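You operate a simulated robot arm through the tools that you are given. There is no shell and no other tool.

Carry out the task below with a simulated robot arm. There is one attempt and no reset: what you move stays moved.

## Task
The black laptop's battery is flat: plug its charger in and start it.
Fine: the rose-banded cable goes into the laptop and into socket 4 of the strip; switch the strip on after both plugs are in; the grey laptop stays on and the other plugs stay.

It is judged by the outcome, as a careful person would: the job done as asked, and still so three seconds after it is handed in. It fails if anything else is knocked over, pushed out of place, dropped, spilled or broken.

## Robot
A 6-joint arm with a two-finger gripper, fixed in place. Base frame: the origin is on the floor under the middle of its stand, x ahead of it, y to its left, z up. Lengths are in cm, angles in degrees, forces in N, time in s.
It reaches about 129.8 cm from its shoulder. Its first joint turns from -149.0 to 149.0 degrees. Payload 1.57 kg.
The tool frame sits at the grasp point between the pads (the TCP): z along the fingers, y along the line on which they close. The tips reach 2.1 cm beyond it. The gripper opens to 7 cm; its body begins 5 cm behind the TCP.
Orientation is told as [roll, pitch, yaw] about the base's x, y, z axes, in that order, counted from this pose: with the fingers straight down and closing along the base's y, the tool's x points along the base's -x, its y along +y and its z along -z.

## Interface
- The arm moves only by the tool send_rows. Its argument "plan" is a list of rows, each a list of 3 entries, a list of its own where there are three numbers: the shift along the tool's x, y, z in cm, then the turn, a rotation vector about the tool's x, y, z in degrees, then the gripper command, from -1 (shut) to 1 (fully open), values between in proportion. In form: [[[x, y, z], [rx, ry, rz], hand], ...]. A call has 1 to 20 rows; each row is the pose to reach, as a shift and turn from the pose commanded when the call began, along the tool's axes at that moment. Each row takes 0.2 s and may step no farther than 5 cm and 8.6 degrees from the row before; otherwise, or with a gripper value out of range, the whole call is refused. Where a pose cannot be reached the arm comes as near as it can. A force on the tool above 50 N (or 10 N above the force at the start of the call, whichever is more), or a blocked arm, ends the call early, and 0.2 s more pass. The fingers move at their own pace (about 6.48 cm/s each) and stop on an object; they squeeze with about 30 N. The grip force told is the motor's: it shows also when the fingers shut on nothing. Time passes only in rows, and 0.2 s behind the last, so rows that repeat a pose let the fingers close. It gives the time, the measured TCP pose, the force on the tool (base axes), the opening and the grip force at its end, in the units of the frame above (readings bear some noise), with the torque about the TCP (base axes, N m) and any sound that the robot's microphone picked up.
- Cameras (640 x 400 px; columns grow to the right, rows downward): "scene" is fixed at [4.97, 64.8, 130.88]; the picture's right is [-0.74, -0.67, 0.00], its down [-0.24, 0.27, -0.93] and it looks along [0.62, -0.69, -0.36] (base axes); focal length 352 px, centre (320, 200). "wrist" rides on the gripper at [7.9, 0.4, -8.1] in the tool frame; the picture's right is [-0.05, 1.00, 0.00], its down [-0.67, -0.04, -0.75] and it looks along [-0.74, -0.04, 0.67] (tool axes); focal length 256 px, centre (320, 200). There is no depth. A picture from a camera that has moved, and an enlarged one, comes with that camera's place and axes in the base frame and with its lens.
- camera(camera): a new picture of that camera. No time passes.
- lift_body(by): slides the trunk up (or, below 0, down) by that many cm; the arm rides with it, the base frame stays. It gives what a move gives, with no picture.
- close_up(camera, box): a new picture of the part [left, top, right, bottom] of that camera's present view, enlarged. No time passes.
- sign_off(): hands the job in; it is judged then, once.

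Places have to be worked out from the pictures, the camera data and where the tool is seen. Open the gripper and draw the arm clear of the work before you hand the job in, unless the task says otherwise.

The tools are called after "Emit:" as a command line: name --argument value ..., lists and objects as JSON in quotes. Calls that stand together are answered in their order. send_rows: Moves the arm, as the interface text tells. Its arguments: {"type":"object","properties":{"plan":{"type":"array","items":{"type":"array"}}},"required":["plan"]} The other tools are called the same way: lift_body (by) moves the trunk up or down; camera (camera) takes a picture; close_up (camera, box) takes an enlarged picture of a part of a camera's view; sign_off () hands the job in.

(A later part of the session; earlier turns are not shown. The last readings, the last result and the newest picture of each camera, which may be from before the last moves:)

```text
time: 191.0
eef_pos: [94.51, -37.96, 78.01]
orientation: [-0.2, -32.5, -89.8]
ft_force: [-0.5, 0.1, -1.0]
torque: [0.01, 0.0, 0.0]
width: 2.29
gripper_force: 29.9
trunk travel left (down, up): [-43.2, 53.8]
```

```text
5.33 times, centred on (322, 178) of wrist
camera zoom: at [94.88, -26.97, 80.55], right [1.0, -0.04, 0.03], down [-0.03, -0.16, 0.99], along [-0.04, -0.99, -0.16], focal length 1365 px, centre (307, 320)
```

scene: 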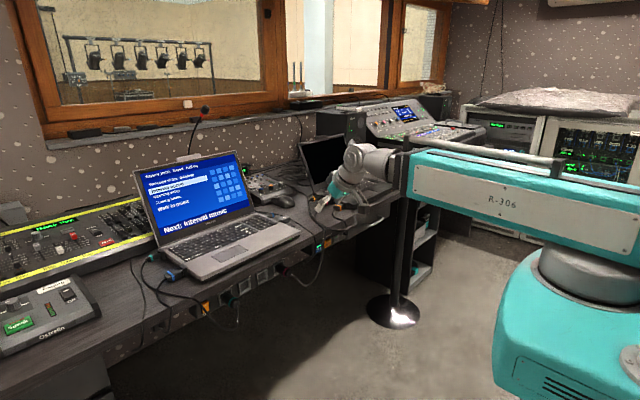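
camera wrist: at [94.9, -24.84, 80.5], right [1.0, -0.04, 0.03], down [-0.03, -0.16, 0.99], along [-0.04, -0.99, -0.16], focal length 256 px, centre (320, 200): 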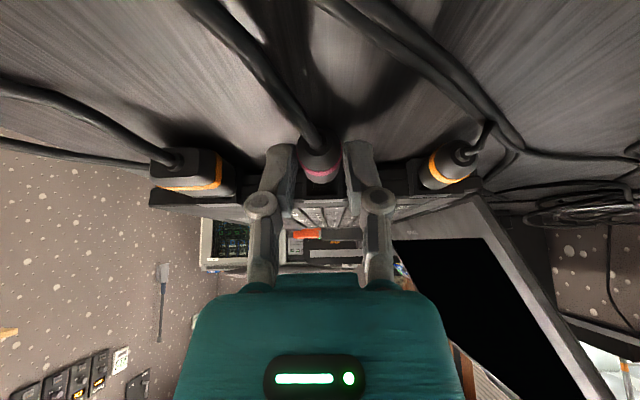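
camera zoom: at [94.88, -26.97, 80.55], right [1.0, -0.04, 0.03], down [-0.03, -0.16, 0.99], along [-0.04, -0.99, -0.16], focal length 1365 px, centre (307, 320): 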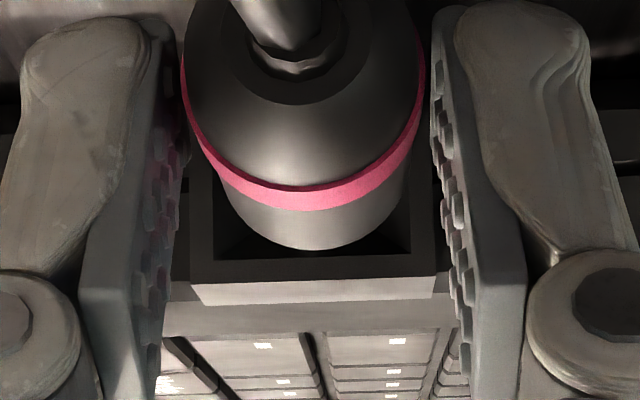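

Now there is no resistance where it stopped before, and the rim gap resembles the orange plug's. I press on gently.

Emit:
send_rows --plan '[[[-0.08, 0, 0.05], [0, 0, 0], -1], [[-0.13, 0, 0.08], [0, 0, 0], -1]]'

Emit:
send_rows --plan '[[[-0.08, 0, 0.05], [0, 0, 0], -1], [[-0.13, 0, 0.08], [0, 0, 0], -1]]'

Emit:
close_up --camera "wrist" --box '[280, 140, 365, 215]'

Emit:
close_up --camera "scene" --box '[310, 186, 340, 212]'

```text
time: 191.6
eef_pos: [94.49, -38.08, 78.12]
orientation: [-0.2, -32.4, -89.8]
ft_force: [-2.8, 6.0, -1.8]
torque: [0.13, 0.04, -0.02]
width: 2.28
gripper_force: 30.0
trunk travel left (down, up): [-43.2, 53.8]
```

```text
time: 192.2
eef_pos: [94.69, -38.42, 77.99]
orientation: [-0.1, -32.6, -89.9]
ft_force: [-1.4, 6.5, -3.0]
torque: [0.24, 0.02, 0.02]
width: 2.26
gripper_force: 29.5
trunk travel left (down, up): [-43.2, 53.8]
```

```text
5.33 times, centred on (322, 178) of wrist
camera zoom: at [94.95, -27.32, 80.54], right [1.0, -0.04, 0.03], down [-0.03, -0.16, 0.99], along [-0.04, -0.99, -0.16], focal length 1365 px, centre (307, 320)
```

zoom: 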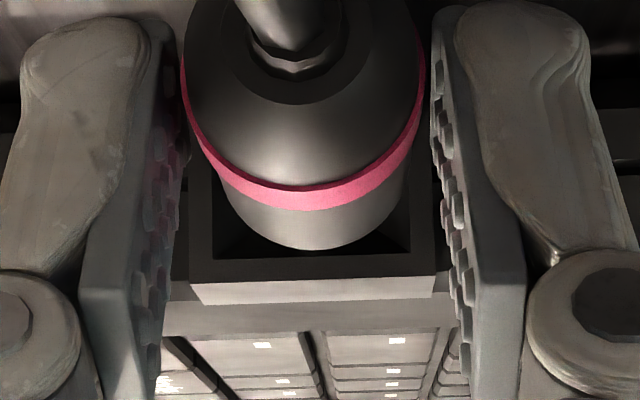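

```text
15.38 times, centred on (325, 199) of scene
camera zoom: at [4.97, 64.8, 130.88], right [-0.74, -0.67, 0.0], down [-0.24, 0.27, -0.93], along [0.62, -0.69, -0.36], focal length 5413 px, centre (243, 215)
```

zoom: 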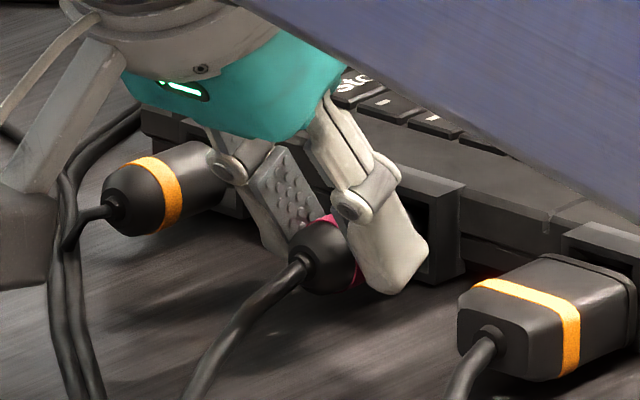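

The plug is bottomed and centred, but now the laptop itself slid another 2–3 mm at only ~6.5 N, so I stop pushing. I relax the push slightly and release to see whether it holds this time.

Emit:
send_rows --plan '[[[0.05, 0, -0.03], [0, 0, 0], -1], [[0.08, 0, -0.05], [0, 0, 0], -1]]'

Emit:
send_rows --plan '[[[0, 0, 0], [0, 0, 0], -0.3], [[0, 0, 0], [0, 0, 0], -0.2], [[0, 0, 0], [0, 0, 0], -0.1], [[0, 0, 0], [0, 0, 0], 0]]'

Emit:
close_up --camera "wrist" --box '[280, 140, 365, 215]'

Emit:
close_up --camera "scene" --box '[310, 186, 340, 212]'

```text
time: 192.8
eef_pos: [94.5, -38.37, 78.0]
orientation: [-0.1, -32.4, -89.8]
ft_force: [1.8, -1.7, 0.0]
torque: [0.03, -0.02, 0.1]
width: 2.27
gripper_force: 30.0
trunk travel left (down, up): [-43.2, 53.8]
```

```text
time: 193.8
eef_pos: [94.61, -38.32, 78.0]
orientation: [-0.3, -32.4, -89.7]
ft_force: [-0.7, 0.8, 0.1]
torque: [0.0, 0.02, -0.01]
width: 3.51
gripper_force: 0.0
trunk travel left (down, up): [-43.2, 53.8]
```

```text
5.33 times, centred on (322, 178) of wrist
camera zoom: at [94.91, -27.24, 80.56], right [1.0, -0.04, 0.03], down [-0.03, -0.16, 0.99], along [-0.04, -0.99, -0.16], focal length 1365 px, centre (307, 320)
```

zoom: 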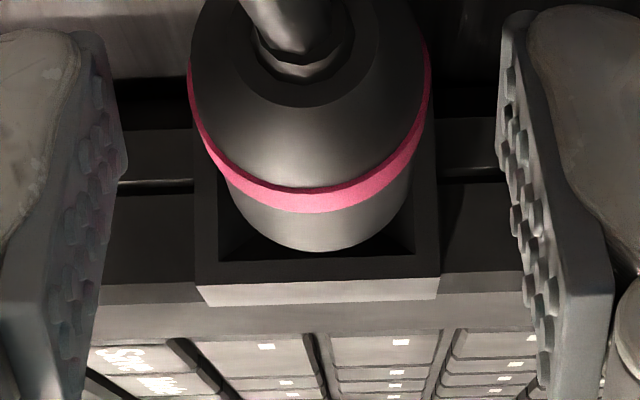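

```text
15.38 times, centred on (325, 199) of scene
camera zoom: at [4.97, 64.8, 130.88], right [-0.74, -0.67, 0.0], down [-0.24, 0.27, -0.93], along [0.62, -0.69, -0.36], focal length 5413 px, centre (243, 215)
```

zoom: 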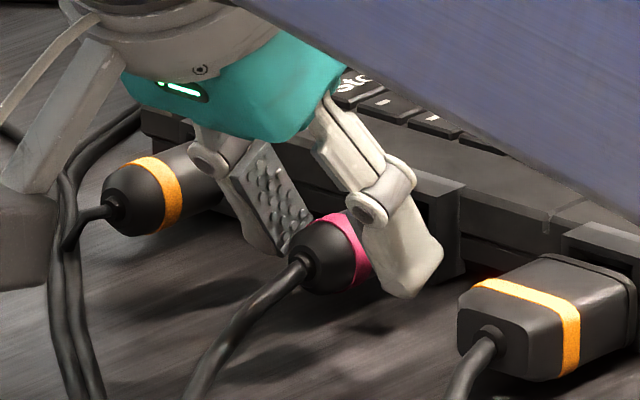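

This time it stays centred after release – it is held. I raise the hand clear and verify from the scene camera.

Emit:
lift_body --by 8

Emit:
close_up --camera "scene" --box '[290, 180, 370, 230]'

Emit:
close_up --camera "scene" --box '[310, 190, 344, 216]'

Emit:
close_up --camera "wrist" --box '[180, 40, 470, 180]'

```text
time: 194.9
eef_pos: [94.6, -38.24, 85.93]
orientation: [-0.2, -32.5, -89.9]
ft_force: [0.1, 0.8, -1.0]
torque: [0.0, -0.04, -0.03]
width: 3.52
gripper_force: 0.1
trunk travel left (down, up): [-51.2, 45.8]
```

```text
8.00 times, centred on (330, 205) of scene
camera zoom: at [4.97, 64.8, 130.88], right [-0.74, -0.67, 0.0], down [-0.24, 0.27, -0.93], along [0.62, -0.69, -0.36], focal length 2814 px, centre (240, 160)
```

zoom: 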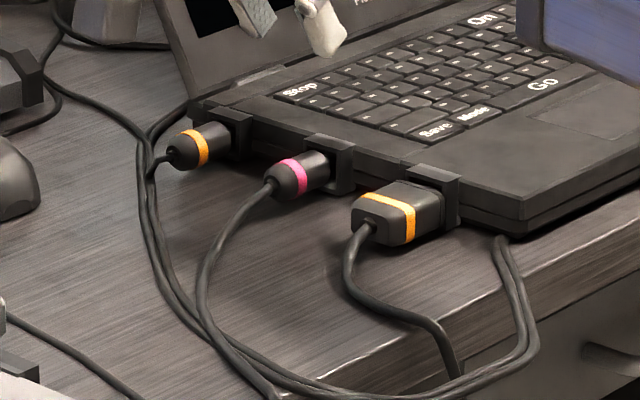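

```text
15.38 times, centred on (327, 203) of scene
camera zoom: at [4.97, 64.8, 130.88], right [-0.74, -0.67, 0.0], down [-0.24, 0.27, -0.93], along [0.62, -0.69, -0.36], focal length 5413 px, centre (212, 154)
```

zoom: 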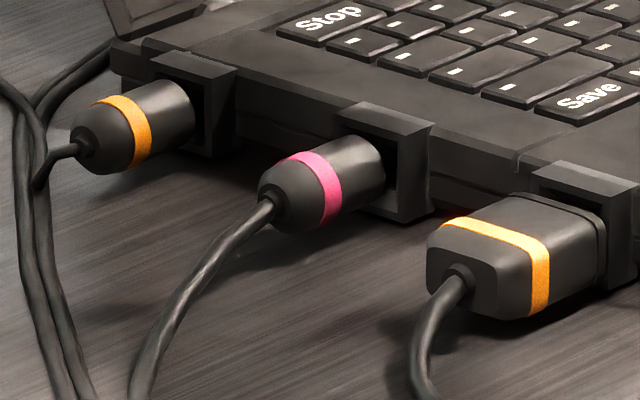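

```text
2.21 times, centred on (325, 110) of wrist
camera zoom: at [94.91, -27.27, 88.55], right [1.0, -0.04, 0.03], down [-0.03, -0.16, 0.99], along [-0.04, -0.99, -0.16], focal length 565 px, centre (309, 399)
```

zoom: 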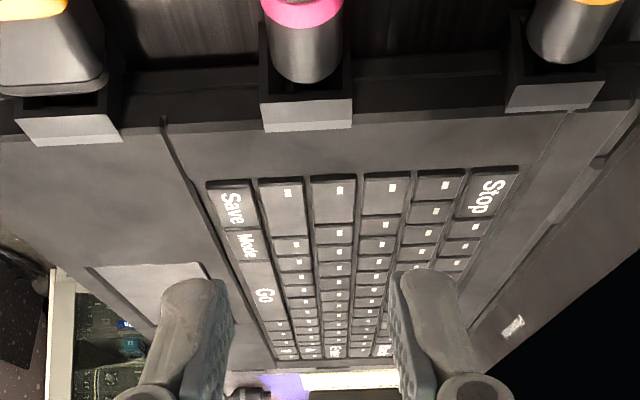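

The rose plug now sits level and held just like its neighbours. I rise, back off and return to the switch.

Emit:
lift_body --by 6

Emit:
send_rows --plan '[[[3.4, 0, -2.15], [0, 0, 0], 0], [[6.75, 0, -4.3], [0, 0, 0], 0], [[7.15, -1.8, -4.55], [-4.4, 0, -6.9], 0], [[7.55, -3.6, -4.8], [-8.8, 0, -13.8], -0.5], [[7.95, -5.3, -5.06], [-13.2, 0, -20.7], -1], [[8.35, -7.1, -5.3], [-17.6, 0, -27.6], -1], [[8.75, -8.9, -5.57], [-22, 0, -34.5], -1], [[9.15, -10.7, -5.8], [-26.4, 0, -41.4], -1], [[9.55, -12.5, -6.1], [-30.7, 0, -48.3], -1], [[9.95, -14.3, -6.35], [-35.1, 0, -55.2], -1], [[10.35, -16, -6.6], [-39.5, 0, -62.1], -1], [[10.75, -17.8, -6.85], [-43.9, 0, -69], -1], [[11.13, -19.6, -7.09], [-48.3, 0, -75.9], -1]]'

Emit:
camera --camera "wrist"

```text
time: 195.9
eef_pos: [94.6, -38.39, 92.01]
orientation: [-0.2, -32.4, -89.8]
ft_force: [-0.2, -0.7, -0.6]
torque: [0.0, 0.01, -0.02]
width: 3.51
gripper_force: 0.0
trunk travel left (down, up): [-57.2, 39.8]
```

```text
time: 198.7
eef_pos: [74.98, -25.02, 91.99]
orientation: [0.1, -32.3, 0.1]
ft_force: [-0.4, 0.3, 0.1]
torque: [0.0, -0.02, 0.01]
width: 0.02
gripper_force: 28.4
trunk travel left (down, up): [-57.2, 39.8]
```

```text
taken
camera wrist: at [63.86, -24.62, 94.57], right [0.04, 1.0, 0.03], down [0.16, -0.04, 0.99], along [0.99, -0.04, -0.17], focal length 256 px, centre (320, 200)
```

wrist: 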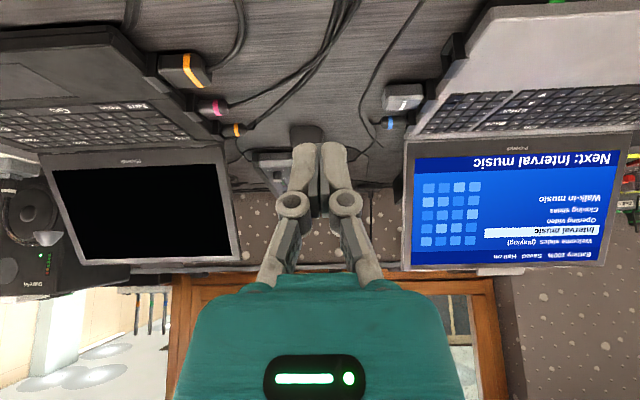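

I go over to the switch side and tilt the hand forward again.

Emit:
send_rows --plan '[[[0.77, 4.4, -0.49], [0, 0, 0], -1], [[1.54, 8.8, -0.97], [0, 0, 0], -1], [[2.3, 13.2, -1.46], [0, 0, 0], -1], [[3.07, 17.6, -1.94], [0, 0, 0], -1], [[3.84, 22, -2.43], [0, 0, 0], -1], [[4.6, 26.4, -2.9], [0, 0, 0], -1], [[5.4, 30.8, -3.4], [0, 0, 0], -1], [[6.1, 35.2, -3.9], [0, 0, 0], -1], [[6.9, 39.6, -4.4], [0, 0, 0], -1], [[7.7, 44, -4.86], [0, 0, 0], -1], [[8.45, 48, -5.34], [0, 0, 0], -1]]'

Emit:
send_rows --plan '[[[-2.5, 0, -0.18], [0, -8, 0], -1], [[-4.96, 0, -0.7], [0, -16, 0], -1], [[-7.32, 0, -1.56], [0, -24, 0], -1], [[-9.54, 0, -2.73], [0, -32, 0], -1], [[-11.57, 0, -4.21], [0, -40, 0], -1], [[-12.2, 0, -4.77], [0, -42.6, 0], -1]]'

Emit:
send_rows --plan '[[[0, 0, 0], [-3.9, 0, -1.0], -1], [[0, 0, 0], [-7.73, 0, -2.07], -1]]'

```text
time: 201.1
eef_pos: [64.96, 22.67, 92.01]
orientation: [0.0, -32.4, 0.0]
ft_force: [-0.2, -0.5, 0.5]
torque: [-0.01, 0.02, 0.0]
width: 0.0
gripper_force: 28.6
trunk travel left (down, up): [-57.2, 39.8]
```

```text
time: 202.5
eef_pos: [72.55, 22.84, 102.81]
orientation: [0.1, -74.9, -0.1]
ft_force: [-0.3, 0.0, -0.2]
torque: [-0.01, 0.01, -0.01]
width: 0.01
gripper_force: 28.9
trunk travel left (down, up): [-57.2, 39.8]
```

```text
time: 203.1
eef_pos: [72.64, 22.94, 102.85]
orientation: [0.2, -74.8, 8.0]
ft_force: [0.2, -0.4, 0.2]
torque: [0.0, -0.02, -0.01]
width: 0.0
gripper_force: 28.2
trunk travel left (down, up): [-57.2, 39.8]
```

Same set-up as the first press: I lower to z≈65.5 and advance toward the On end.

Emit:
lift_body --by -37.35

Emit:
close_up --camera "wrist" --box '[240, 20, 400, 180]'

Emit:
send_rows --plan '[[[-0.8, -0.43, 2.97], [0, 0, 0], -1], [[-1.6, -0.86, 5.93], [0, 0, 0], -1], [[-2.4, -1.29, 8.9], [0, 0, 0], -1], [[-2.9, -1.57, 10.8], [0, 0, 0], -1]]'

```text
time: 206.8
eef_pos: [72.54, 22.83, 65.42]
orientation: [0.1, -74.7, 7.8]
ft_force: [1.4, -0.2, 0.6]
torque: [0.0, 0.01, 0.02]
width: 0.0
gripper_force: 28.9
trunk travel left (down, up): [-19.9, 77.1]
```

```text
2.50 times, centred on (320, 100) of wrist
camera zoom: at [62.69, 21.93, 59.92], right [-0.13, 0.99, 0.05], down [-0.53, -0.11, 0.84], along [0.84, 0.08, 0.54], focal length 640 px, centre (320, 450)
```

zoom: 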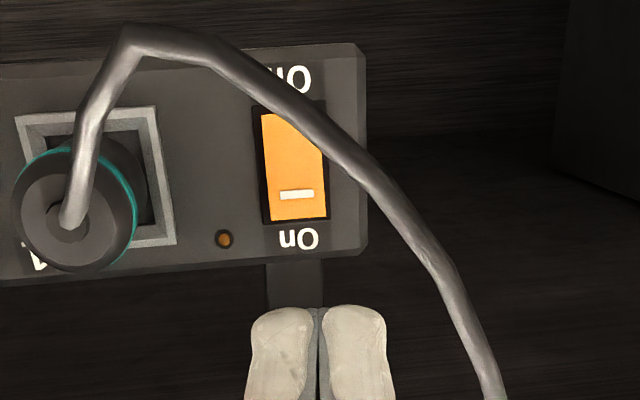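

```text
time: 207.8
eef_pos: [84.03, 22.99, 65.45]
orientation: [0.2, -74.6, 7.7]
ft_force: [-1.0, -0.9, -0.4]
torque: [-0.03, 0.03, 0.02]
width: 0.02
gripper_force: 28.3
trunk travel left (down, up): [-19.9, 77.1]
```

I press the last centimetre in small steps.

Emit:
send_rows --plan '[[[-0.06, -0.03, 0.24], [0, 0, 0], -1], [[-0.13, -0.07, 0.48], [0, 0, 0], -1], [[-0.19, -0.1, 0.72], [0, 0, 0], -1], [[-0.24, -0.13, 0.9], [0, 0, 0], -1]]'

Emit:
close_up --camera "scene" --box '[180, 280, 230, 320]'

Emit:
close_up --camera "scene" --box '[335, 165, 425, 220]'

```text
time: 208.8
eef_pos: [84.91, 22.93, 65.39]
orientation: [0.1, -74.8, 7.9]
ft_force: [-0.1, -0.2, 0.7]
torque: [0.01, 0.0, 0.0]
width: 0.01
gripper_force: 28.2
trunk travel left (down, up): [-19.9, 77.1]
```

```text
10.00 times, centred on (205, 300) of scene
camera zoom: at [4.97, 64.8, 130.88], right [-0.74, -0.67, 0.0], down [-0.24, 0.27, -0.93], along [0.62, -0.69, -0.36], focal length 3518 px, centre (1470, -800)
```

zoom: 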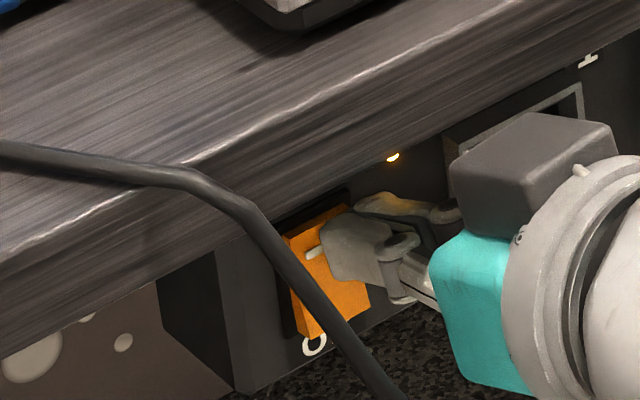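

```text
7.11 times, centred on (380, 192) of scene
camera zoom: at [4.97, 64.8, 130.88], right [-0.74, -0.67, 0.0], down [-0.24, 0.27, -0.93], along [0.62, -0.69, -0.36], focal length 2502 px, centre (-107, 253)
```

zoom: 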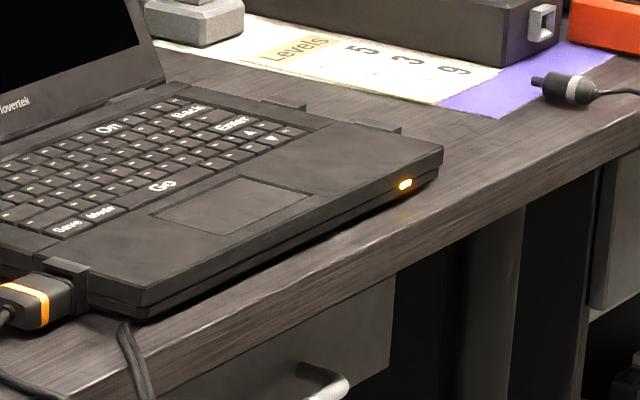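

The black laptop's indicator now glows orange – it is charging, with both plugs in and the strip switched on last. I back away from the switch and go to the black laptop's keyboard to start it with its "On" key.

Emit:
send_rows --plan '[[[0.26, 0.14, -0.96], [0, 0, 0], -1], [[1.0, 0.56, -3.8], [0, 0, 0], -1], [[2.05, 1.1, -7.6], [0, 0, 0], -1], [[2.8, 1.53, -10.5], [0, 0, 0], -1], [[3.4, 1.84, -12.6], [0, 0, 0], -1]]'

Emit:
lift_body --by 44

Emit:
send_rows --plan '[[[0, 0, 0], [3.9, 0, 1.0], -1], [[0, 0, 0], [7.73, 0, 2.07], -1]]'

Emit:
send_rows --plan '[[[2.5, 0, -0.17], [0, 8, 0], -1], [[4.96, 0, -0.7], [0, 16, 0], -1], [[7.32, 0, -1.56], [0, 24, 0], -1], [[9.54, 0, -2.73], [0, 32, 0], -1], [[10.6, 0, -3.4], [0, 36, 0], -1]]'

Emit:
camera --camera "scene"

```text
time: 209.9
eef_pos: [71.88, 22.97, 65.5]
orientation: [0.0, -74.8, 7.9]
ft_force: [-0.2, 0.3, -0.6]
torque: [-0.03, 0.01, -0.02]
width: 0.0
gripper_force: 28.8
trunk travel left (down, up): [-19.9, 77.1]
```

```text
refused: 44 is not a number from -40 to 40
```

```text
time: 210.6
eef_pos: [71.77, 22.77, 65.52]
orientation: [-0.1, -74.8, 0.0]
ft_force: [-0.1, 1.3, 0.7]
torque: [0.01, 0.01, 0.02]
width: 0.02
gripper_force: 29.0
trunk travel left (down, up): [-19.9, 77.1]
```

```text
time: 211.8
eef_pos: [65.65, 22.99, 55.94]
orientation: [0.1, -38.5, 0.1]
ft_force: [-0.3, 0.4, -0.2]
torque: [-0.01, 0.01, -0.03]
width: 0.02
gripper_force: 28.6
trunk travel left (down, up): [-19.9, 77.1]
```

```text
taken
```

scene: 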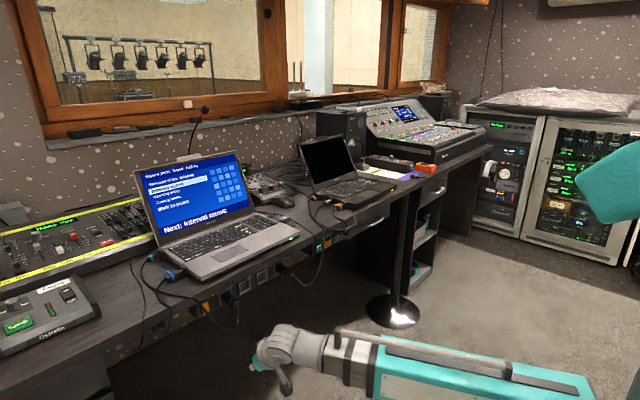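

The lift was refused for its size, but the hand is clear (no forces). I raise in two allowed steps.

Emit:
lift_body --by 38

Emit:
lift_body --by 8

Emit:
close_up --camera "scene" --box '[300, 130, 420, 215]'

```text
time: 215.4
eef_pos: [65.75, 22.99, 93.87]
orientation: [0.0, -38.8, 0.0]
ft_force: [0.4, -0.4, 0.4]
torque: [0.01, 0.01, 0.0]
width: 0.0
gripper_force: 28.6
trunk travel left (down, up): [-57.9, 39.1]
```

```text
time: 216.6
eef_pos: [65.66, 23.08, 101.88]
orientation: [0.0, -38.8, 0.0]
ft_force: [-0.5, -0.4, -0.5]
torque: [0.05, 0.0, -0.01]
width: 0.0
gripper_force: 28.6
trunk travel left (down, up): [-65.9, 31.1]
```

```text
4.71 times, centred on (360, 172) of scene
camera zoom: at [4.97, 64.8, 130.88], right [-0.74, -0.67, 0.0], down [-0.24, 0.27, -0.93], along [0.62, -0.69, -0.36], focal length 1656 px, centre (132, 329)
```

zoom: 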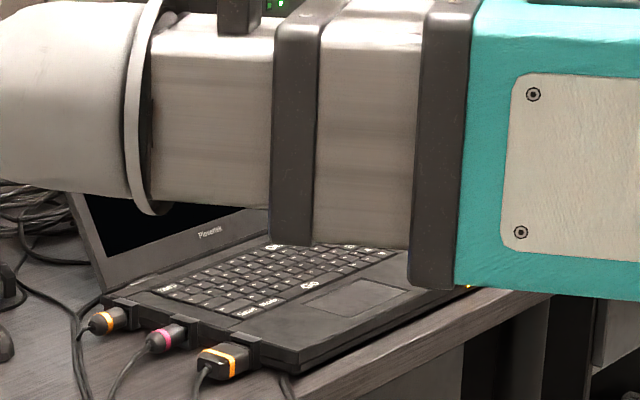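

I move along the front to y≈-61 at this height.

Emit:
send_rows --plan '[[[0, -4.7, 0], [0, 0, 0], -1], [[0, -9.4, 0], [0, 0, 0], -1], [[0, -14.1, 0], [0, 0, 0], -1], [[0, -18.8, 0], [0, 0, 0], -1], [[0, -23.5, 0], [0, 0, 0], -1], [[0, -28.2, 0], [0, 0, 0], -1], [[0, -32.9, 0], [0, 0, 0], -1], [[0, -37.6, 0], [0, 0, 0], -1], [[0, -42.3, 0], [0, 0, 0], -1], [[0, -47, 0], [0, 0, 0], -1], [[0, -51.7, 0], [0, 0, 0], -1], [[0, -56.4, 0], [0, 0, 0], -1], [[0, -61.1, 0], [0, 0, 0], -1], [[0, -65.8, 0], [0, 0, 0], -1], [[0, -70.5, 0], [0, 0, 0], -1], [[0, -75.2, 0], [0, 0, 0], -1], [[0, -79.9, 0], [0, 0, 0], -1], [[0, -84, 0], [0, 0, 0], -1]]'

Emit:
send_rows --plan '[[[-2, 0, 3], [0, 8, 0], -1], [[-4, 0, 6], [0, 16, 0], -1], [[-6, 0, 9], [0, 19, 0], -1]]'

Emit:
camera --camera "wrist"

```text
time: 220.4
eef_pos: [65.61, -60.73, 101.87]
orientation: [-0.1, -38.8, 0.0]
ft_force: [1.4, 0.3, 0.5]
torque: [-0.02, -0.03, 0.0]
width: 0.0
gripper_force: 28.9
trunk travel left (down, up): [-65.9, 31.1]
```

```text
time: 221.2
eef_pos: [75.91, -60.96, 98.87]
orientation: [-0.1, -19.5, -0.1]
ft_force: [0.8, -0.9, -0.8]
torque: [0.0, -0.04, 0.0]
width: 0.03
gripper_force: 28.7
out of reach, approached as far as the arm can: row 1, 2
trunk travel left (down, up): [-65.9, 31.1]
```

```text
taken
camera wrist: at [65.73, -60.59, 103.76], right [0.05, 1.0, 0.02], down [0.38, -0.04, 0.93], along [0.92, -0.04, -0.38], focal length 256 px, centre (320, 200)
```

wrist: 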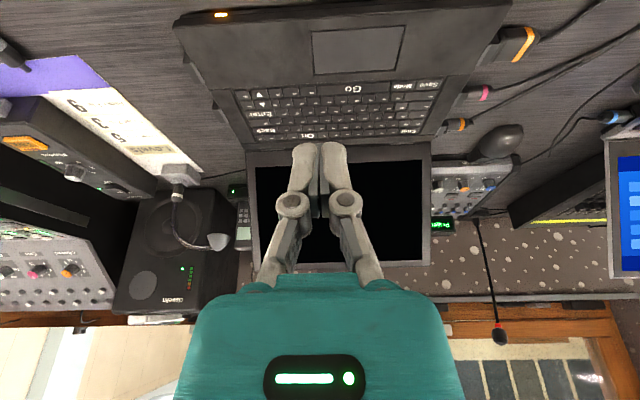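

I see the whole keyboard, with "On" in the back row, and the lit charging indicator. I zoom on it.

Emit:
close_up --camera "wrist" --box '[230, 75, 450, 160]'

Emit:
close_up --camera "wrist" --box '[260, 105, 360, 160]'

```text
2.91 times, centred on (340, 118) of wrist
camera zoom: at [65.73, -60.59, 103.76], right [0.05, 1.0, 0.02], down [0.38, -0.04, 0.93], along [0.92, -0.04, -0.38], focal length 745 px, centre (262, 440)
```

zoom: 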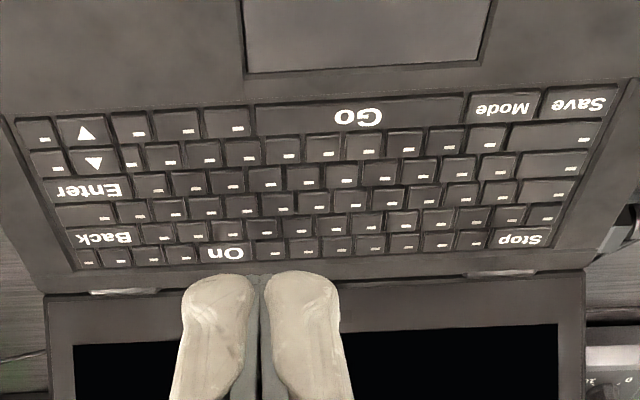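

```text
6.40 times, centred on (310, 132) of wrist
camera zoom: at [65.73, -60.59, 103.76], right [0.05, 1.0, 0.02], down [0.38, -0.04, 0.93], along [0.92, -0.04, -0.38], focal length 1638 px, centre (384, 632)
```

zoom: 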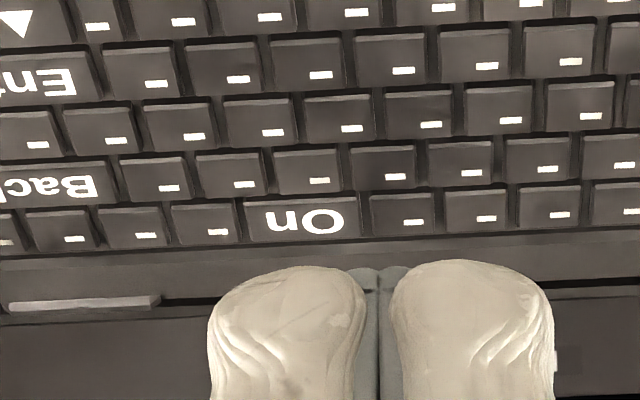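

The "On" key is about 2.9 × 1.6 cm at roughly (99.5,-63.9). I move closer and lower to refine its place.

Emit:
send_rows --plan '[[[-3.6, -0.7, 1.26], [0, 0, 0], -1], [[-7.1, -1.3, 2.52], [0, 0, 0], -1], [[-10.7, -1.9, 3.8], [0, 0, 0], -1], [[-14.2, -2.5, 5.04], [0, 0, 0], -1]]'

Emit:
lift_body --by -9

Emit:
camera --camera "wrist"

Emit:
close_up --camera "wrist" --box '[230, 80, 390, 170]'

```text
time: 222.2
eef_pos: [91.35, -63.7, 98.83]
orientation: [0.1, -19.6, 0.0]
ft_force: [-0.2, 0.0, -0.3]
torque: [0.0, 0.03, -0.02]
width: 0.0
gripper_force: 28.3
trunk travel left (down, up): [-65.9, 31.1]
```

```text
time: 223.4
eef_pos: [91.27, -63.6, 89.75]
orientation: [0.0, -19.8, 0.0]
ft_force: [0.1, -0.6, -0.1]
torque: [-0.01, 0.04, 0.01]
width: 0.0
gripper_force: 28.8
trunk travel left (down, up): [-56.9, 40.1]
```

```text
taken
camera wrist: at [80.87, -63.17, 94.77], right [0.05, 1.0, 0.02], down [0.38, -0.04, 0.93], along [0.93, -0.04, -0.38], focal length 256 px, centre (320, 200)
```

wrist: 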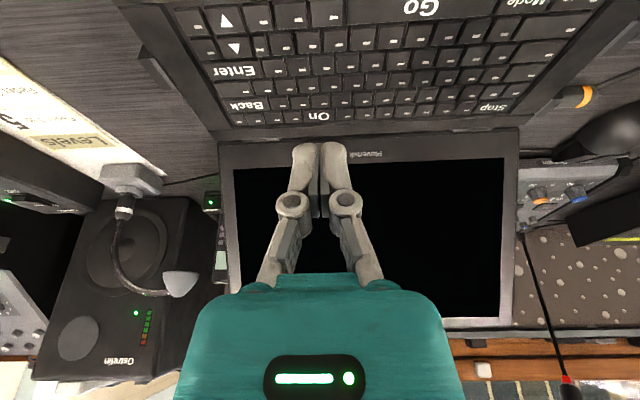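

```text
4.00 times, centred on (310, 125) of wrist
camera zoom: at [80.87, -63.17, 94.77], right [0.05, 1.0, 0.02], down [0.38, -0.04, 0.93], along [0.93, -0.04, -0.38], focal length 1024 px, centre (360, 500)
```

zoom: 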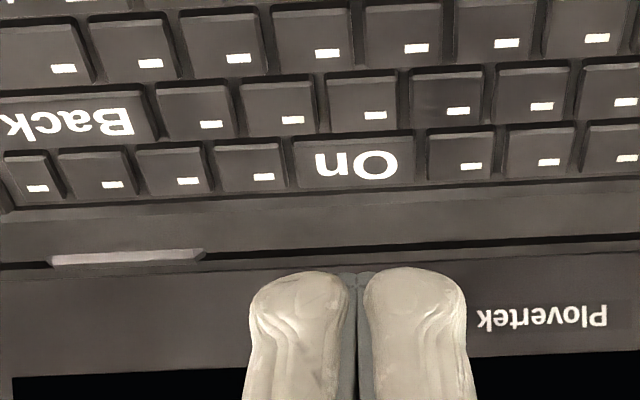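

The On key's centre refines to about (100.0,-64.0), top near z≈78.4. I lean the hand back to 40° and roll it 15° so that only one fingertip's edge will meet the key.

Emit:
send_rows --plan '[[[-2.9, 0, -0.1], [0, -7, 0], -1], [[-5.8, 0, -0.3], [0, -14, 0], -1], [[-8.67, 0, -0.76], [0, -20.2, 0], -1]]'

Emit:
send_rows --plan '[[[0, 0, 0], [-5.8, 0, 4.8], -1], [[0, 0, 0], [-11.5, 0, 9.65], -1]]'

Emit:
close_up --camera "scene" --box '[300, 110, 400, 210]'

Emit:
camera --camera "wrist"

```text
time: 224.2
eef_pos: [99.22, -63.62, 93.18]
orientation: [-0.1, -40.0, 0.1]
ft_force: [-0.7, 0.2, -0.1]
torque: [0.01, 0.03, 0.0]
width: 0.0
gripper_force: 28.2
out of reach, approached as far as the arm can: row 3
trunk travel left (down, up): [-56.9, 40.1]
```

```text
time: 224.8
eef_pos: [99.15, -63.67, 93.55]
orientation: [19.5, -38.4, -12.4]
ft_force: [-0.2, -0.8, 0.5]
torque: [-0.02, -0.02, -0.02]
width: 0.0
gripper_force: 28.9
out of reach, approached as far as the arm can: row 2
trunk travel left (down, up): [-56.9, 40.1]
```

```text
4.00 times, centred on (350, 160) of scene
camera zoom: at [4.97, 64.8, 130.88], right [-0.74, -0.67, 0.0], down [-0.24, 0.27, -0.93], along [0.62, -0.69, -0.36], focal length 1407 px, centre (200, 360)
```

zoom: 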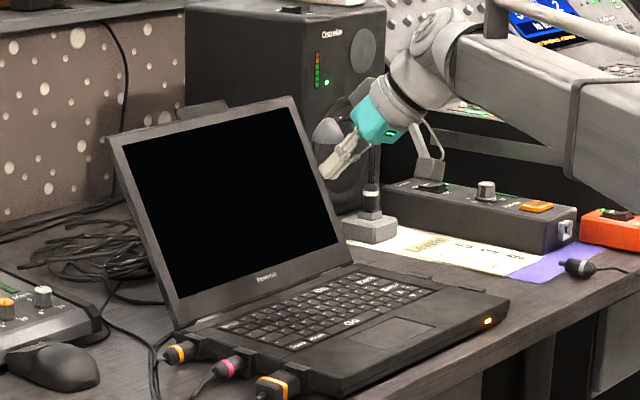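

```text
taken
camera wrist: at [87.77, -63.49, 94.74], right [0.04, 0.96, 0.29], down [0.03, -0.29, 0.95], along [1.0, -0.03, -0.04], focal length 256 px, centre (320, 200)
```

wrist: 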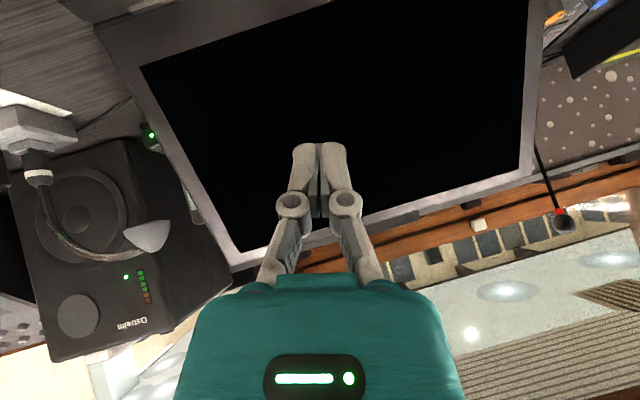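

The -y fingertip is the lower one, above the On key. I lower most of the way and check from the scene camera.

Emit:
lift_body --by -8

Emit:
lift_body --by -3

Emit:
close_up --camera "scene" --box '[330, 140, 400, 200]'

Emit:
camera --camera "wrist"

```text
time: 226.0
eef_pos: [99.14, -63.57, 85.49]
orientation: [19.3, -38.4, -12.2]
ft_force: [0.2, -0.6, 0.1]
torque: [0.02, 0.0, 0.0]
width: 0.0
gripper_force: 28.5
trunk travel left (down, up): [-48.9, 48.1]
```

```text
time: 226.8
eef_pos: [99.07, -63.63, 82.57]
orientation: [19.3, -38.3, -12.2]
ft_force: [0.3, -0.5, 0.4]
torque: [-0.03, 0.03, -0.01]
width: 0.03
gripper_force: 28.7
trunk travel left (down, up): [-45.9, 51.1]
```

```text
6.67 times, centred on (365, 170) of scene
camera zoom: at [4.97, 64.8, 130.88], right [-0.74, -0.67, 0.0], down [-0.24, 0.27, -0.93], along [0.62, -0.69, -0.36], focal length 2345 px, centre (20, 400)
```

zoom: 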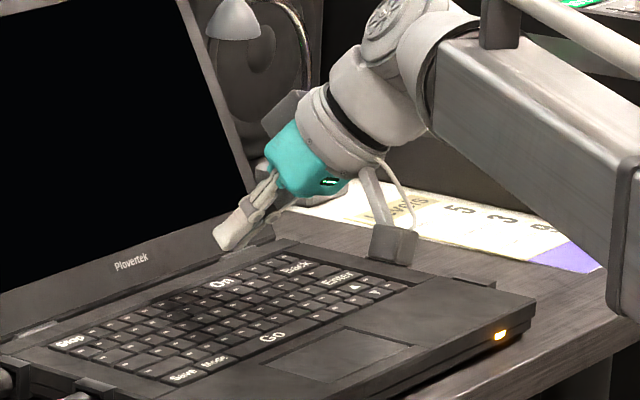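

```text
taken
camera wrist: at [87.75, -63.47, 83.74], right [0.04, 0.96, 0.29], down [0.03, -0.29, 0.96], along [1.0, -0.03, -0.04], focal length 256 px, centre (320, 200)
```

wrist: 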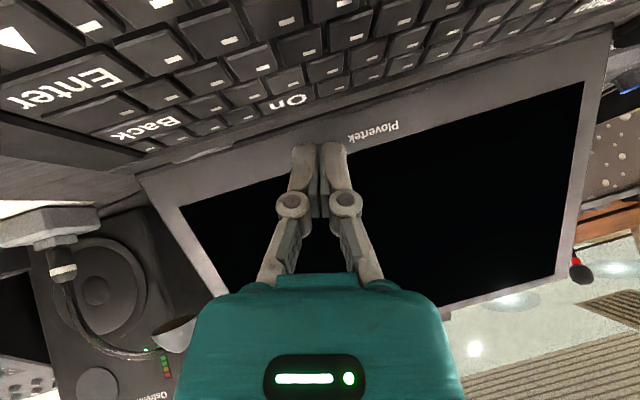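

The On key is visible just beyond the fingertips. I zoom to judge the landing point.

Emit:
close_up --camera "wrist" --box '[240, 70, 380, 180]'

Emit:
close_up --camera "scene" --box '[345, 165, 375, 190]'

```text
3.64 times, centred on (310, 125) of wrist
camera zoom: at [87.75, -63.47, 83.74], right [0.04, 0.96, 0.29], down [0.03, -0.29, 0.96], along [1.0, -0.03, -0.04], focal length 931 px, centre (356, 473)
```

zoom: 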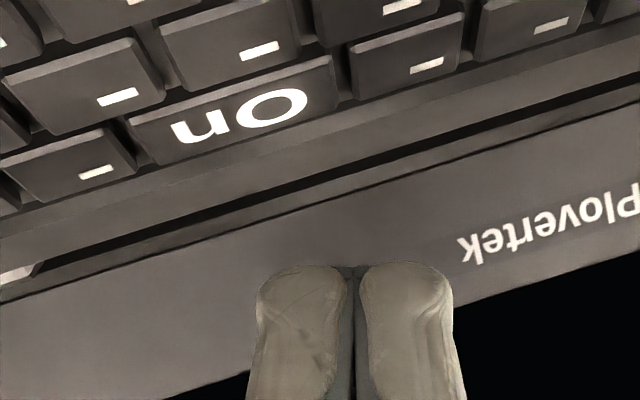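

```text
16.00 times, centred on (360, 178) of scene
camera zoom: at [4.97, 64.8, 130.88], right [-0.74, -0.67, 0.0], down [-0.24, 0.27, -0.93], along [0.62, -0.69, -0.36], focal length 5629 px, centre (-320, 560)
```

zoom: 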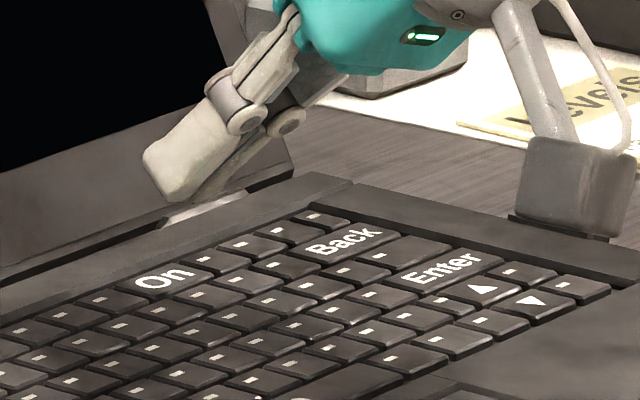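

The lower fingertip should land near the middle of the On key. I lower in small steps, watching force and screen.

Emit:
lift_body --by -1.4

Emit:
lift_body --by -0.3

Emit:
close_up --camera "scene" --box '[345, 165, 375, 190]'

Emit:
close_up --camera "wrist" --box '[240, 70, 380, 180]'

```text
time: 227.4
eef_pos: [99.14, -63.64, 81.2]
orientation: [19.3, -38.3, -12.2]
ft_force: [-0.2, -1.0, 0.9]
torque: [-0.02, -0.02, -0.01]
width: 0.02
gripper_force: 28.4
trunk travel left (down, up): [-44.5, 52.5]
```

```text
time: 227.9
eef_pos: [99.14, -63.45, 80.96]
orientation: [19.3, -38.2, -12.2]
ft_force: [0.2, -0.6, 0.6]
torque: [0.02, -0.02, 0.03]
width: 0.0
gripper_force: 29.3
trunk travel left (down, up): [-44.2, 52.8]
```

```text
16.00 times, centred on (360, 178) of scene
camera zoom: at [4.97, 64.8, 130.88], right [-0.74, -0.67, 0.0], down [-0.24, 0.27, -0.93], along [0.62, -0.69, -0.36], focal length 5629 px, centre (-320, 560)
```

zoom: 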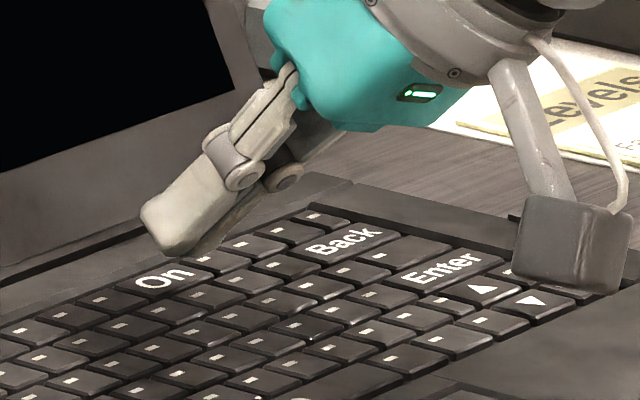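

```text
3.64 times, centred on (310, 125) of wrist
camera zoom: at [87.76, -63.47, 82.04], right [0.04, 0.96, 0.29], down [0.03, -0.29, 0.96], along [1.0, -0.03, -0.04], focal length 931 px, centre (356, 473)
```

zoom: 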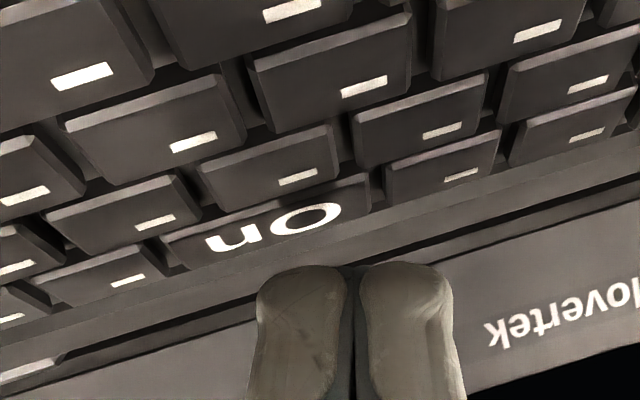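

About 0.8 cm remain. I continue in fine steps.

Emit:
lift_body --by -0.4

Emit:
lift_body --by -0.2

Emit:
close_up --camera "scene" --box '[345, 165, 375, 190]'

Emit:
close_up --camera "wrist" --box '[240, 70, 380, 180]'

```text
time: 228.4
eef_pos: [99.15, -63.61, 80.53]
orientation: [19.2, -38.3, -12.1]
ft_force: [-0.4, 0.2, -0.2]
torque: [0.01, -0.01, 0.01]
width: 0.01
gripper_force: 28.1
trunk travel left (down, up): [-43.8, 53.2]
```

```text
time: 228.9
eef_pos: [99.13, -63.65, 80.25]
orientation: [19.2, -38.3, -12.1]
ft_force: [-1.2, 0.0, 0.6]
torque: [0.01, 0.02, -0.03]
width: 0.01
gripper_force: 28.6
trunk travel left (down, up): [-43.6, 53.4]
```

```text
16.00 times, centred on (360, 178) of scene
camera zoom: at [4.97, 64.8, 130.88], right [-0.74, -0.67, 0.0], down [-0.24, 0.27, -0.93], along [0.62, -0.69, -0.36], focal length 5629 px, centre (-320, 560)
```

zoom: 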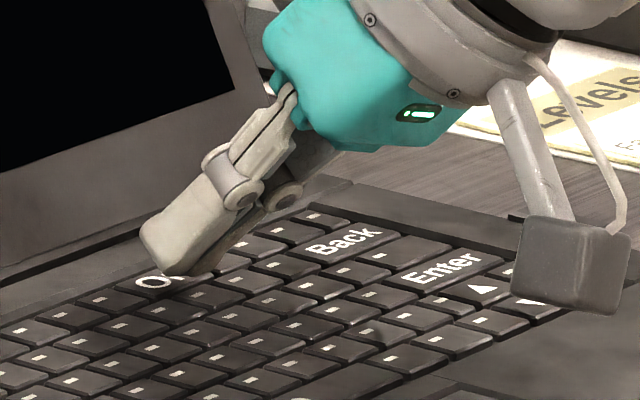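

```text
3.64 times, centred on (310, 125) of wrist
camera zoom: at [87.76, -63.47, 81.44], right [0.04, 0.96, 0.29], down [0.03, -0.29, 0.96], along [1.0, -0.03, -0.04], focal length 931 px, centre (356, 473)
```

zoom: 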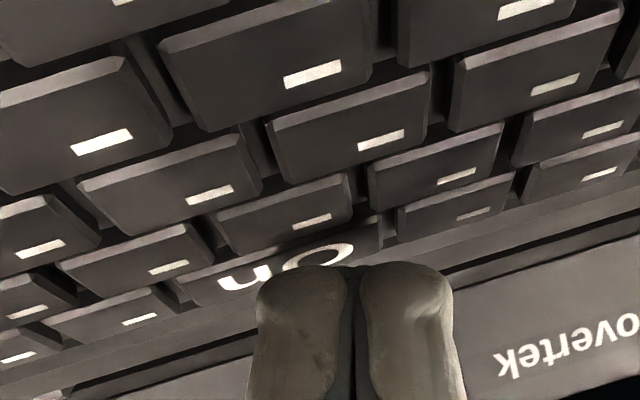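

The tip is just over the key. I continue in 0.15–0.2 cm steps until it is pressed.

Emit:
lift_body --by -0.2

Emit:
lift_body --by -0.15

Emit:
lift_body --by -0.15

Emit:
close_up --camera "scene" --box '[300, 130, 380, 195]'

```text
time: 229.5
eef_pos: [99.04, -63.63, 80.01]
orientation: [19.2, -38.2, -12.2]
ft_force: [-0.5, -0.4, -0.4]
torque: [0.02, 0.0, -0.02]
width: 0.04
gripper_force: 29.1
trunk travel left (down, up): [-43.4, 53.6]
```

```text
time: 230.0
eef_pos: [99.0, -63.73, 79.86]
orientation: [19.2, -38.3, -12.2]
ft_force: [0.2, -0.1, -0.4]
torque: [-0.05, 0.01, 0.0]
width: 0.0
gripper_force: 28.4
trunk travel left (down, up): [-43.2, 53.8]
```

```text
time: 230.5
eef_pos: [99.07, -63.58, 79.79]
orientation: [19.4, -38.3, -12.2]
ft_force: [0.2, -0.4, -0.3]
torque: [0.02, 0.0, -0.02]
width: 0.01
gripper_force: 28.9
trunk travel left (down, up): [-43.1, 53.9]
```

```text
6.15 times, centred on (340, 162) of scene
camera zoom: at [4.97, 64.8, 130.88], right [-0.74, -0.67, 0.0], down [-0.24, 0.27, -0.93], along [0.62, -0.69, -0.36], focal length 2165 px, centre (197, 431)
```

zoom: 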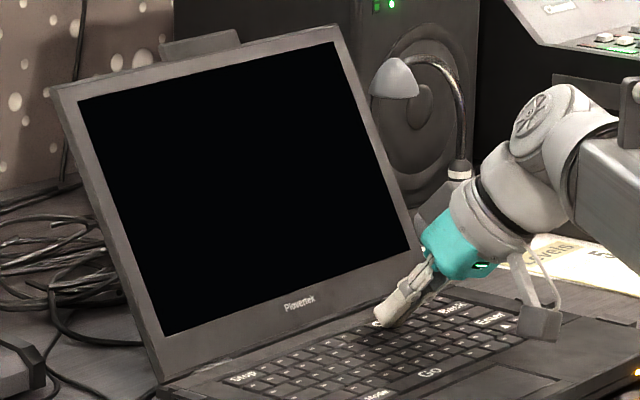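

Still no contact. A few more small steps.

Emit:
lift_body --by -0.15

Emit:
lift_body --by -0.15

Emit:
close_up --camera "scene" --box '[345, 165, 375, 190]'

Emit:
close_up --camera "wrist" --box '[240, 70, 380, 180]'

```text
time: 231.0
eef_pos: [99.14, -63.46, 79.59]
orientation: [19.3, -38.3, -12.2]
ft_force: [0.4, -0.1, 0.7]
torque: [0.0, 0.02, 0.02]
width: 0.01
gripper_force: 28.4
trunk travel left (down, up): [-42.9, 54.1]
```

```text
time: 231.5
eef_pos: [99.14, -63.62, 79.74]
orientation: [19.2, -38.4, -12.3]
ft_force: [2.2, -1.9, 7.1]
torque: [-0.02, -0.12, -0.02]
width: 0.0
gripper_force: 29.1
trunk travel left (down, up): [-42.8, 54.2]
```

```text
16.00 times, centred on (360, 178) of scene
camera zoom: at [4.97, 64.8, 130.88], right [-0.74, -0.67, 0.0], down [-0.24, 0.27, -0.93], along [0.62, -0.69, -0.36], focal length 5629 px, centre (-320, 560)
```

zoom: 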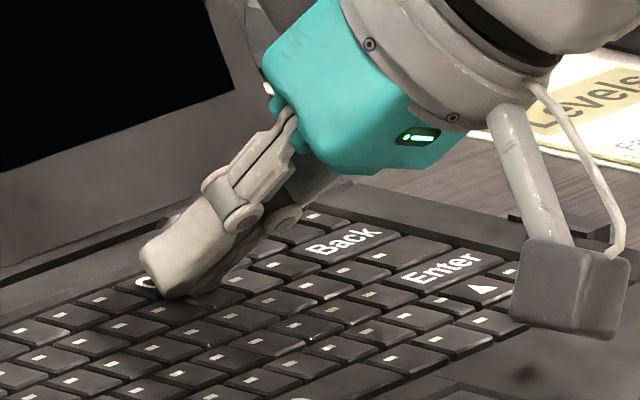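

```text
3.64 times, centred on (310, 125) of wrist
camera zoom: at [87.74, -63.47, 80.73], right [0.04, 0.96, 0.29], down [0.03, -0.29, 0.96], along [1.0, -0.03, -0.04], focal length 931 px, centre (356, 473)
```

zoom: 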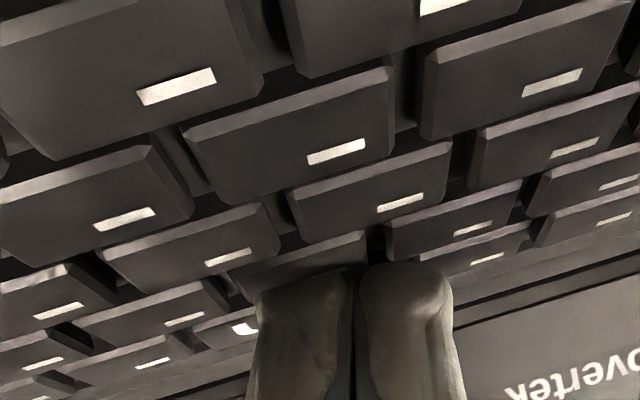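

Contact at about 7 N. I press slightly more and look at the screen.

Emit:
lift_body --by -0.12

Emit:
close_up --camera "scene" --box '[300, 130, 380, 195]'

```text
time: 232.0
eef_pos: [99.08, -63.6, 79.57]
orientation: [19.3, -38.5, -12.3]
ft_force: [6.1, -3.4, 17.3]
torque: [-0.11, -0.24, 0.0]
width: 0.03
gripper_force: 28.8
trunk travel left (down, up): [-42.7, 54.3]
```

```text
6.15 times, centred on (340, 162) of scene
camera zoom: at [4.97, 64.8, 130.88], right [-0.74, -0.67, 0.0], down [-0.24, 0.27, -0.93], along [0.62, -0.69, -0.36], focal length 2165 px, centre (197, 431)
```

zoom: 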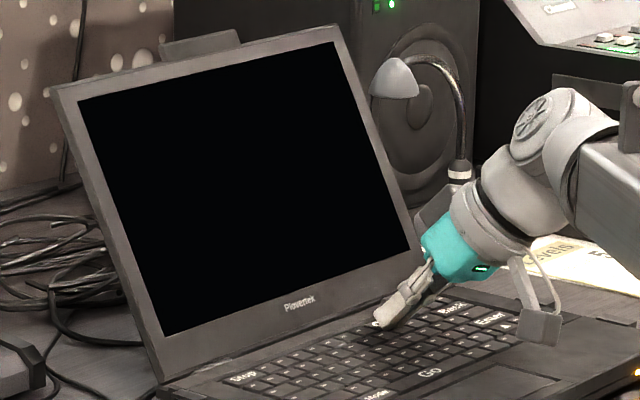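

The reaction has a +x part, so the finger is resting on the edge of the row in front, not on the On key. I lift, shift 0.7 cm further in +x, and try again.

Emit:
lift_body --by 0.8

Emit:
send_rows --plan '[[[-0.54, 0.02, 0.45], [0, 0, 0], -1], [[-0.54, 0.02, 0.45], [0, 0, 0], -1]]'

Emit:
close_up --camera "wrist" --box '[240, 70, 380, 180]'

Emit:
close_up --camera "scene" --box '[345, 165, 375, 190]'

```text
time: 232.6
eef_pos: [99.09, -63.58, 80.08]
orientation: [19.2, -38.2, -12.2]
ft_force: [-0.5, -0.7, -0.2]
torque: [-0.01, -0.01, -0.03]
width: 0.0
gripper_force: 28.8
trunk travel left (down, up): [-43.5, 53.5]
```

```text
time: 233.2
eef_pos: [99.96, -63.6, 80.13]
orientation: [19.1, -38.2, -12.2]
ft_force: [-0.4, 0.2, 0.4]
torque: [0.01, 0.0, 0.01]
width: 0.01
gripper_force: 28.8
trunk travel left (down, up): [-43.5, 53.5]
```

```text
3.64 times, centred on (310, 125) of wrist
camera zoom: at [88.46, -63.45, 81.31], right [0.04, 0.96, 0.29], down [0.03, -0.29, 0.96], along [1.0, -0.03, -0.04], focal length 931 px, centre (356, 473)
```

zoom: 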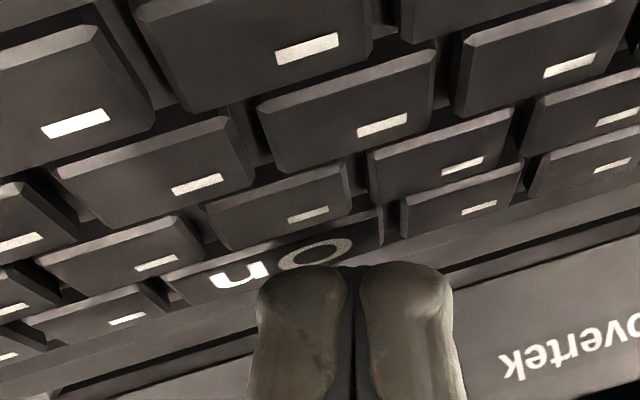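

```text
16.00 times, centred on (360, 178) of scene
camera zoom: at [4.97, 64.8, 130.88], right [-0.74, -0.67, 0.0], down [-0.24, 0.27, -0.93], along [0.62, -0.69, -0.36], focal length 5629 px, centre (-320, 560)
```

zoom: 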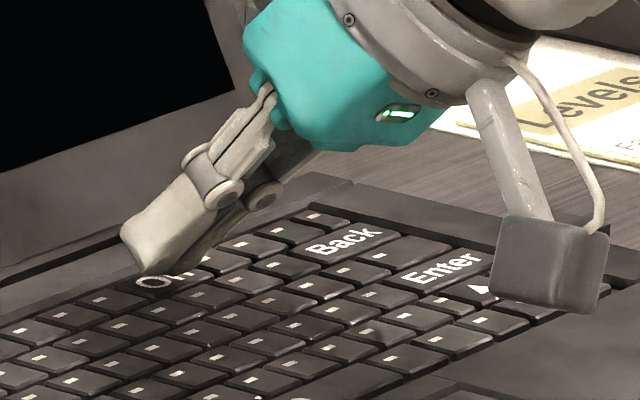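

Now the fingertip is above the On key's rear half. I lower again in small steps.

Emit:
lift_body --by -0.4

Emit:
lift_body --by -0.2

Emit:
lift_body --by -0.15

Emit:
close_up --camera "scene" --box '[345, 165, 375, 190]'

Emit:
close_up --camera "wrist" --box '[240, 70, 380, 180]'

```text
time: 233.7
eef_pos: [99.89, -63.52, 79.6]
orientation: [19.3, -38.3, -12.2]
ft_force: [0.7, -0.5, 0.4]
torque: [0.0, -0.04, -0.01]
width: 0.0
gripper_force: 29.0
trunk travel left (down, up): [-43.1, 53.9]
heard: click
```

```text
time: 234.2
eef_pos: [99.76, -63.62, 79.67]
orientation: [19.3, -38.3, -12.3]
ft_force: [0.4, -0.5, 2.8]
torque: [-0.01, -0.04, -0.03]
width: 0.02
gripper_force: 28.7
trunk travel left (down, up): [-42.9, 54.1]
```

```text
time: 234.8
eef_pos: [99.81, -63.52, 79.64]
orientation: [19.3, -38.4, -12.3]
ft_force: [4.1, -3.3, 13.2]
torque: [-0.08, -0.15, -0.05]
width: 0.0
gripper_force: 28.5
trunk travel left (down, up): [-42.7, 54.3]
```

```text
16.00 times, centred on (360, 178) of scene
camera zoom: at [4.97, 64.8, 130.88], right [-0.74, -0.67, 0.0], down [-0.24, 0.27, -0.93], along [0.62, -0.69, -0.36], focal length 5629 px, centre (-320, 560)
```

zoom: 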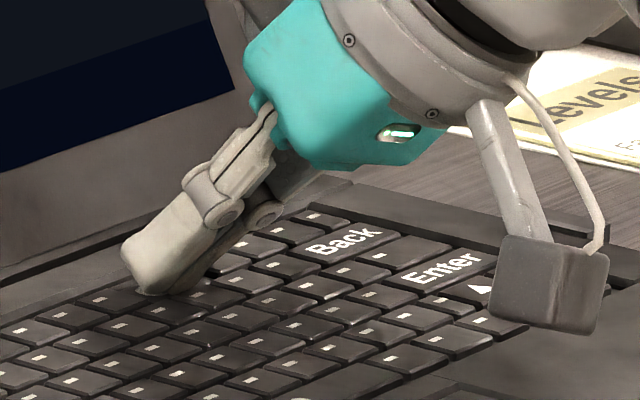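

```text
3.64 times, centred on (310, 125) of wrist
camera zoom: at [88.42, -63.43, 80.72], right [0.04, 0.96, 0.29], down [0.03, -0.29, 0.96], along [1.0, -0.03, -0.04], focal length 931 px, centre (356, 473)
```

zoom: 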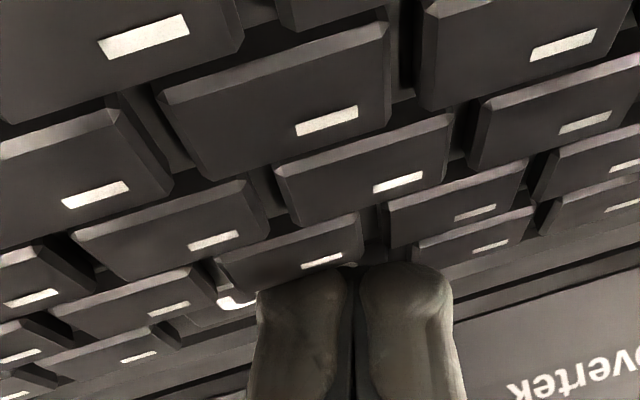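

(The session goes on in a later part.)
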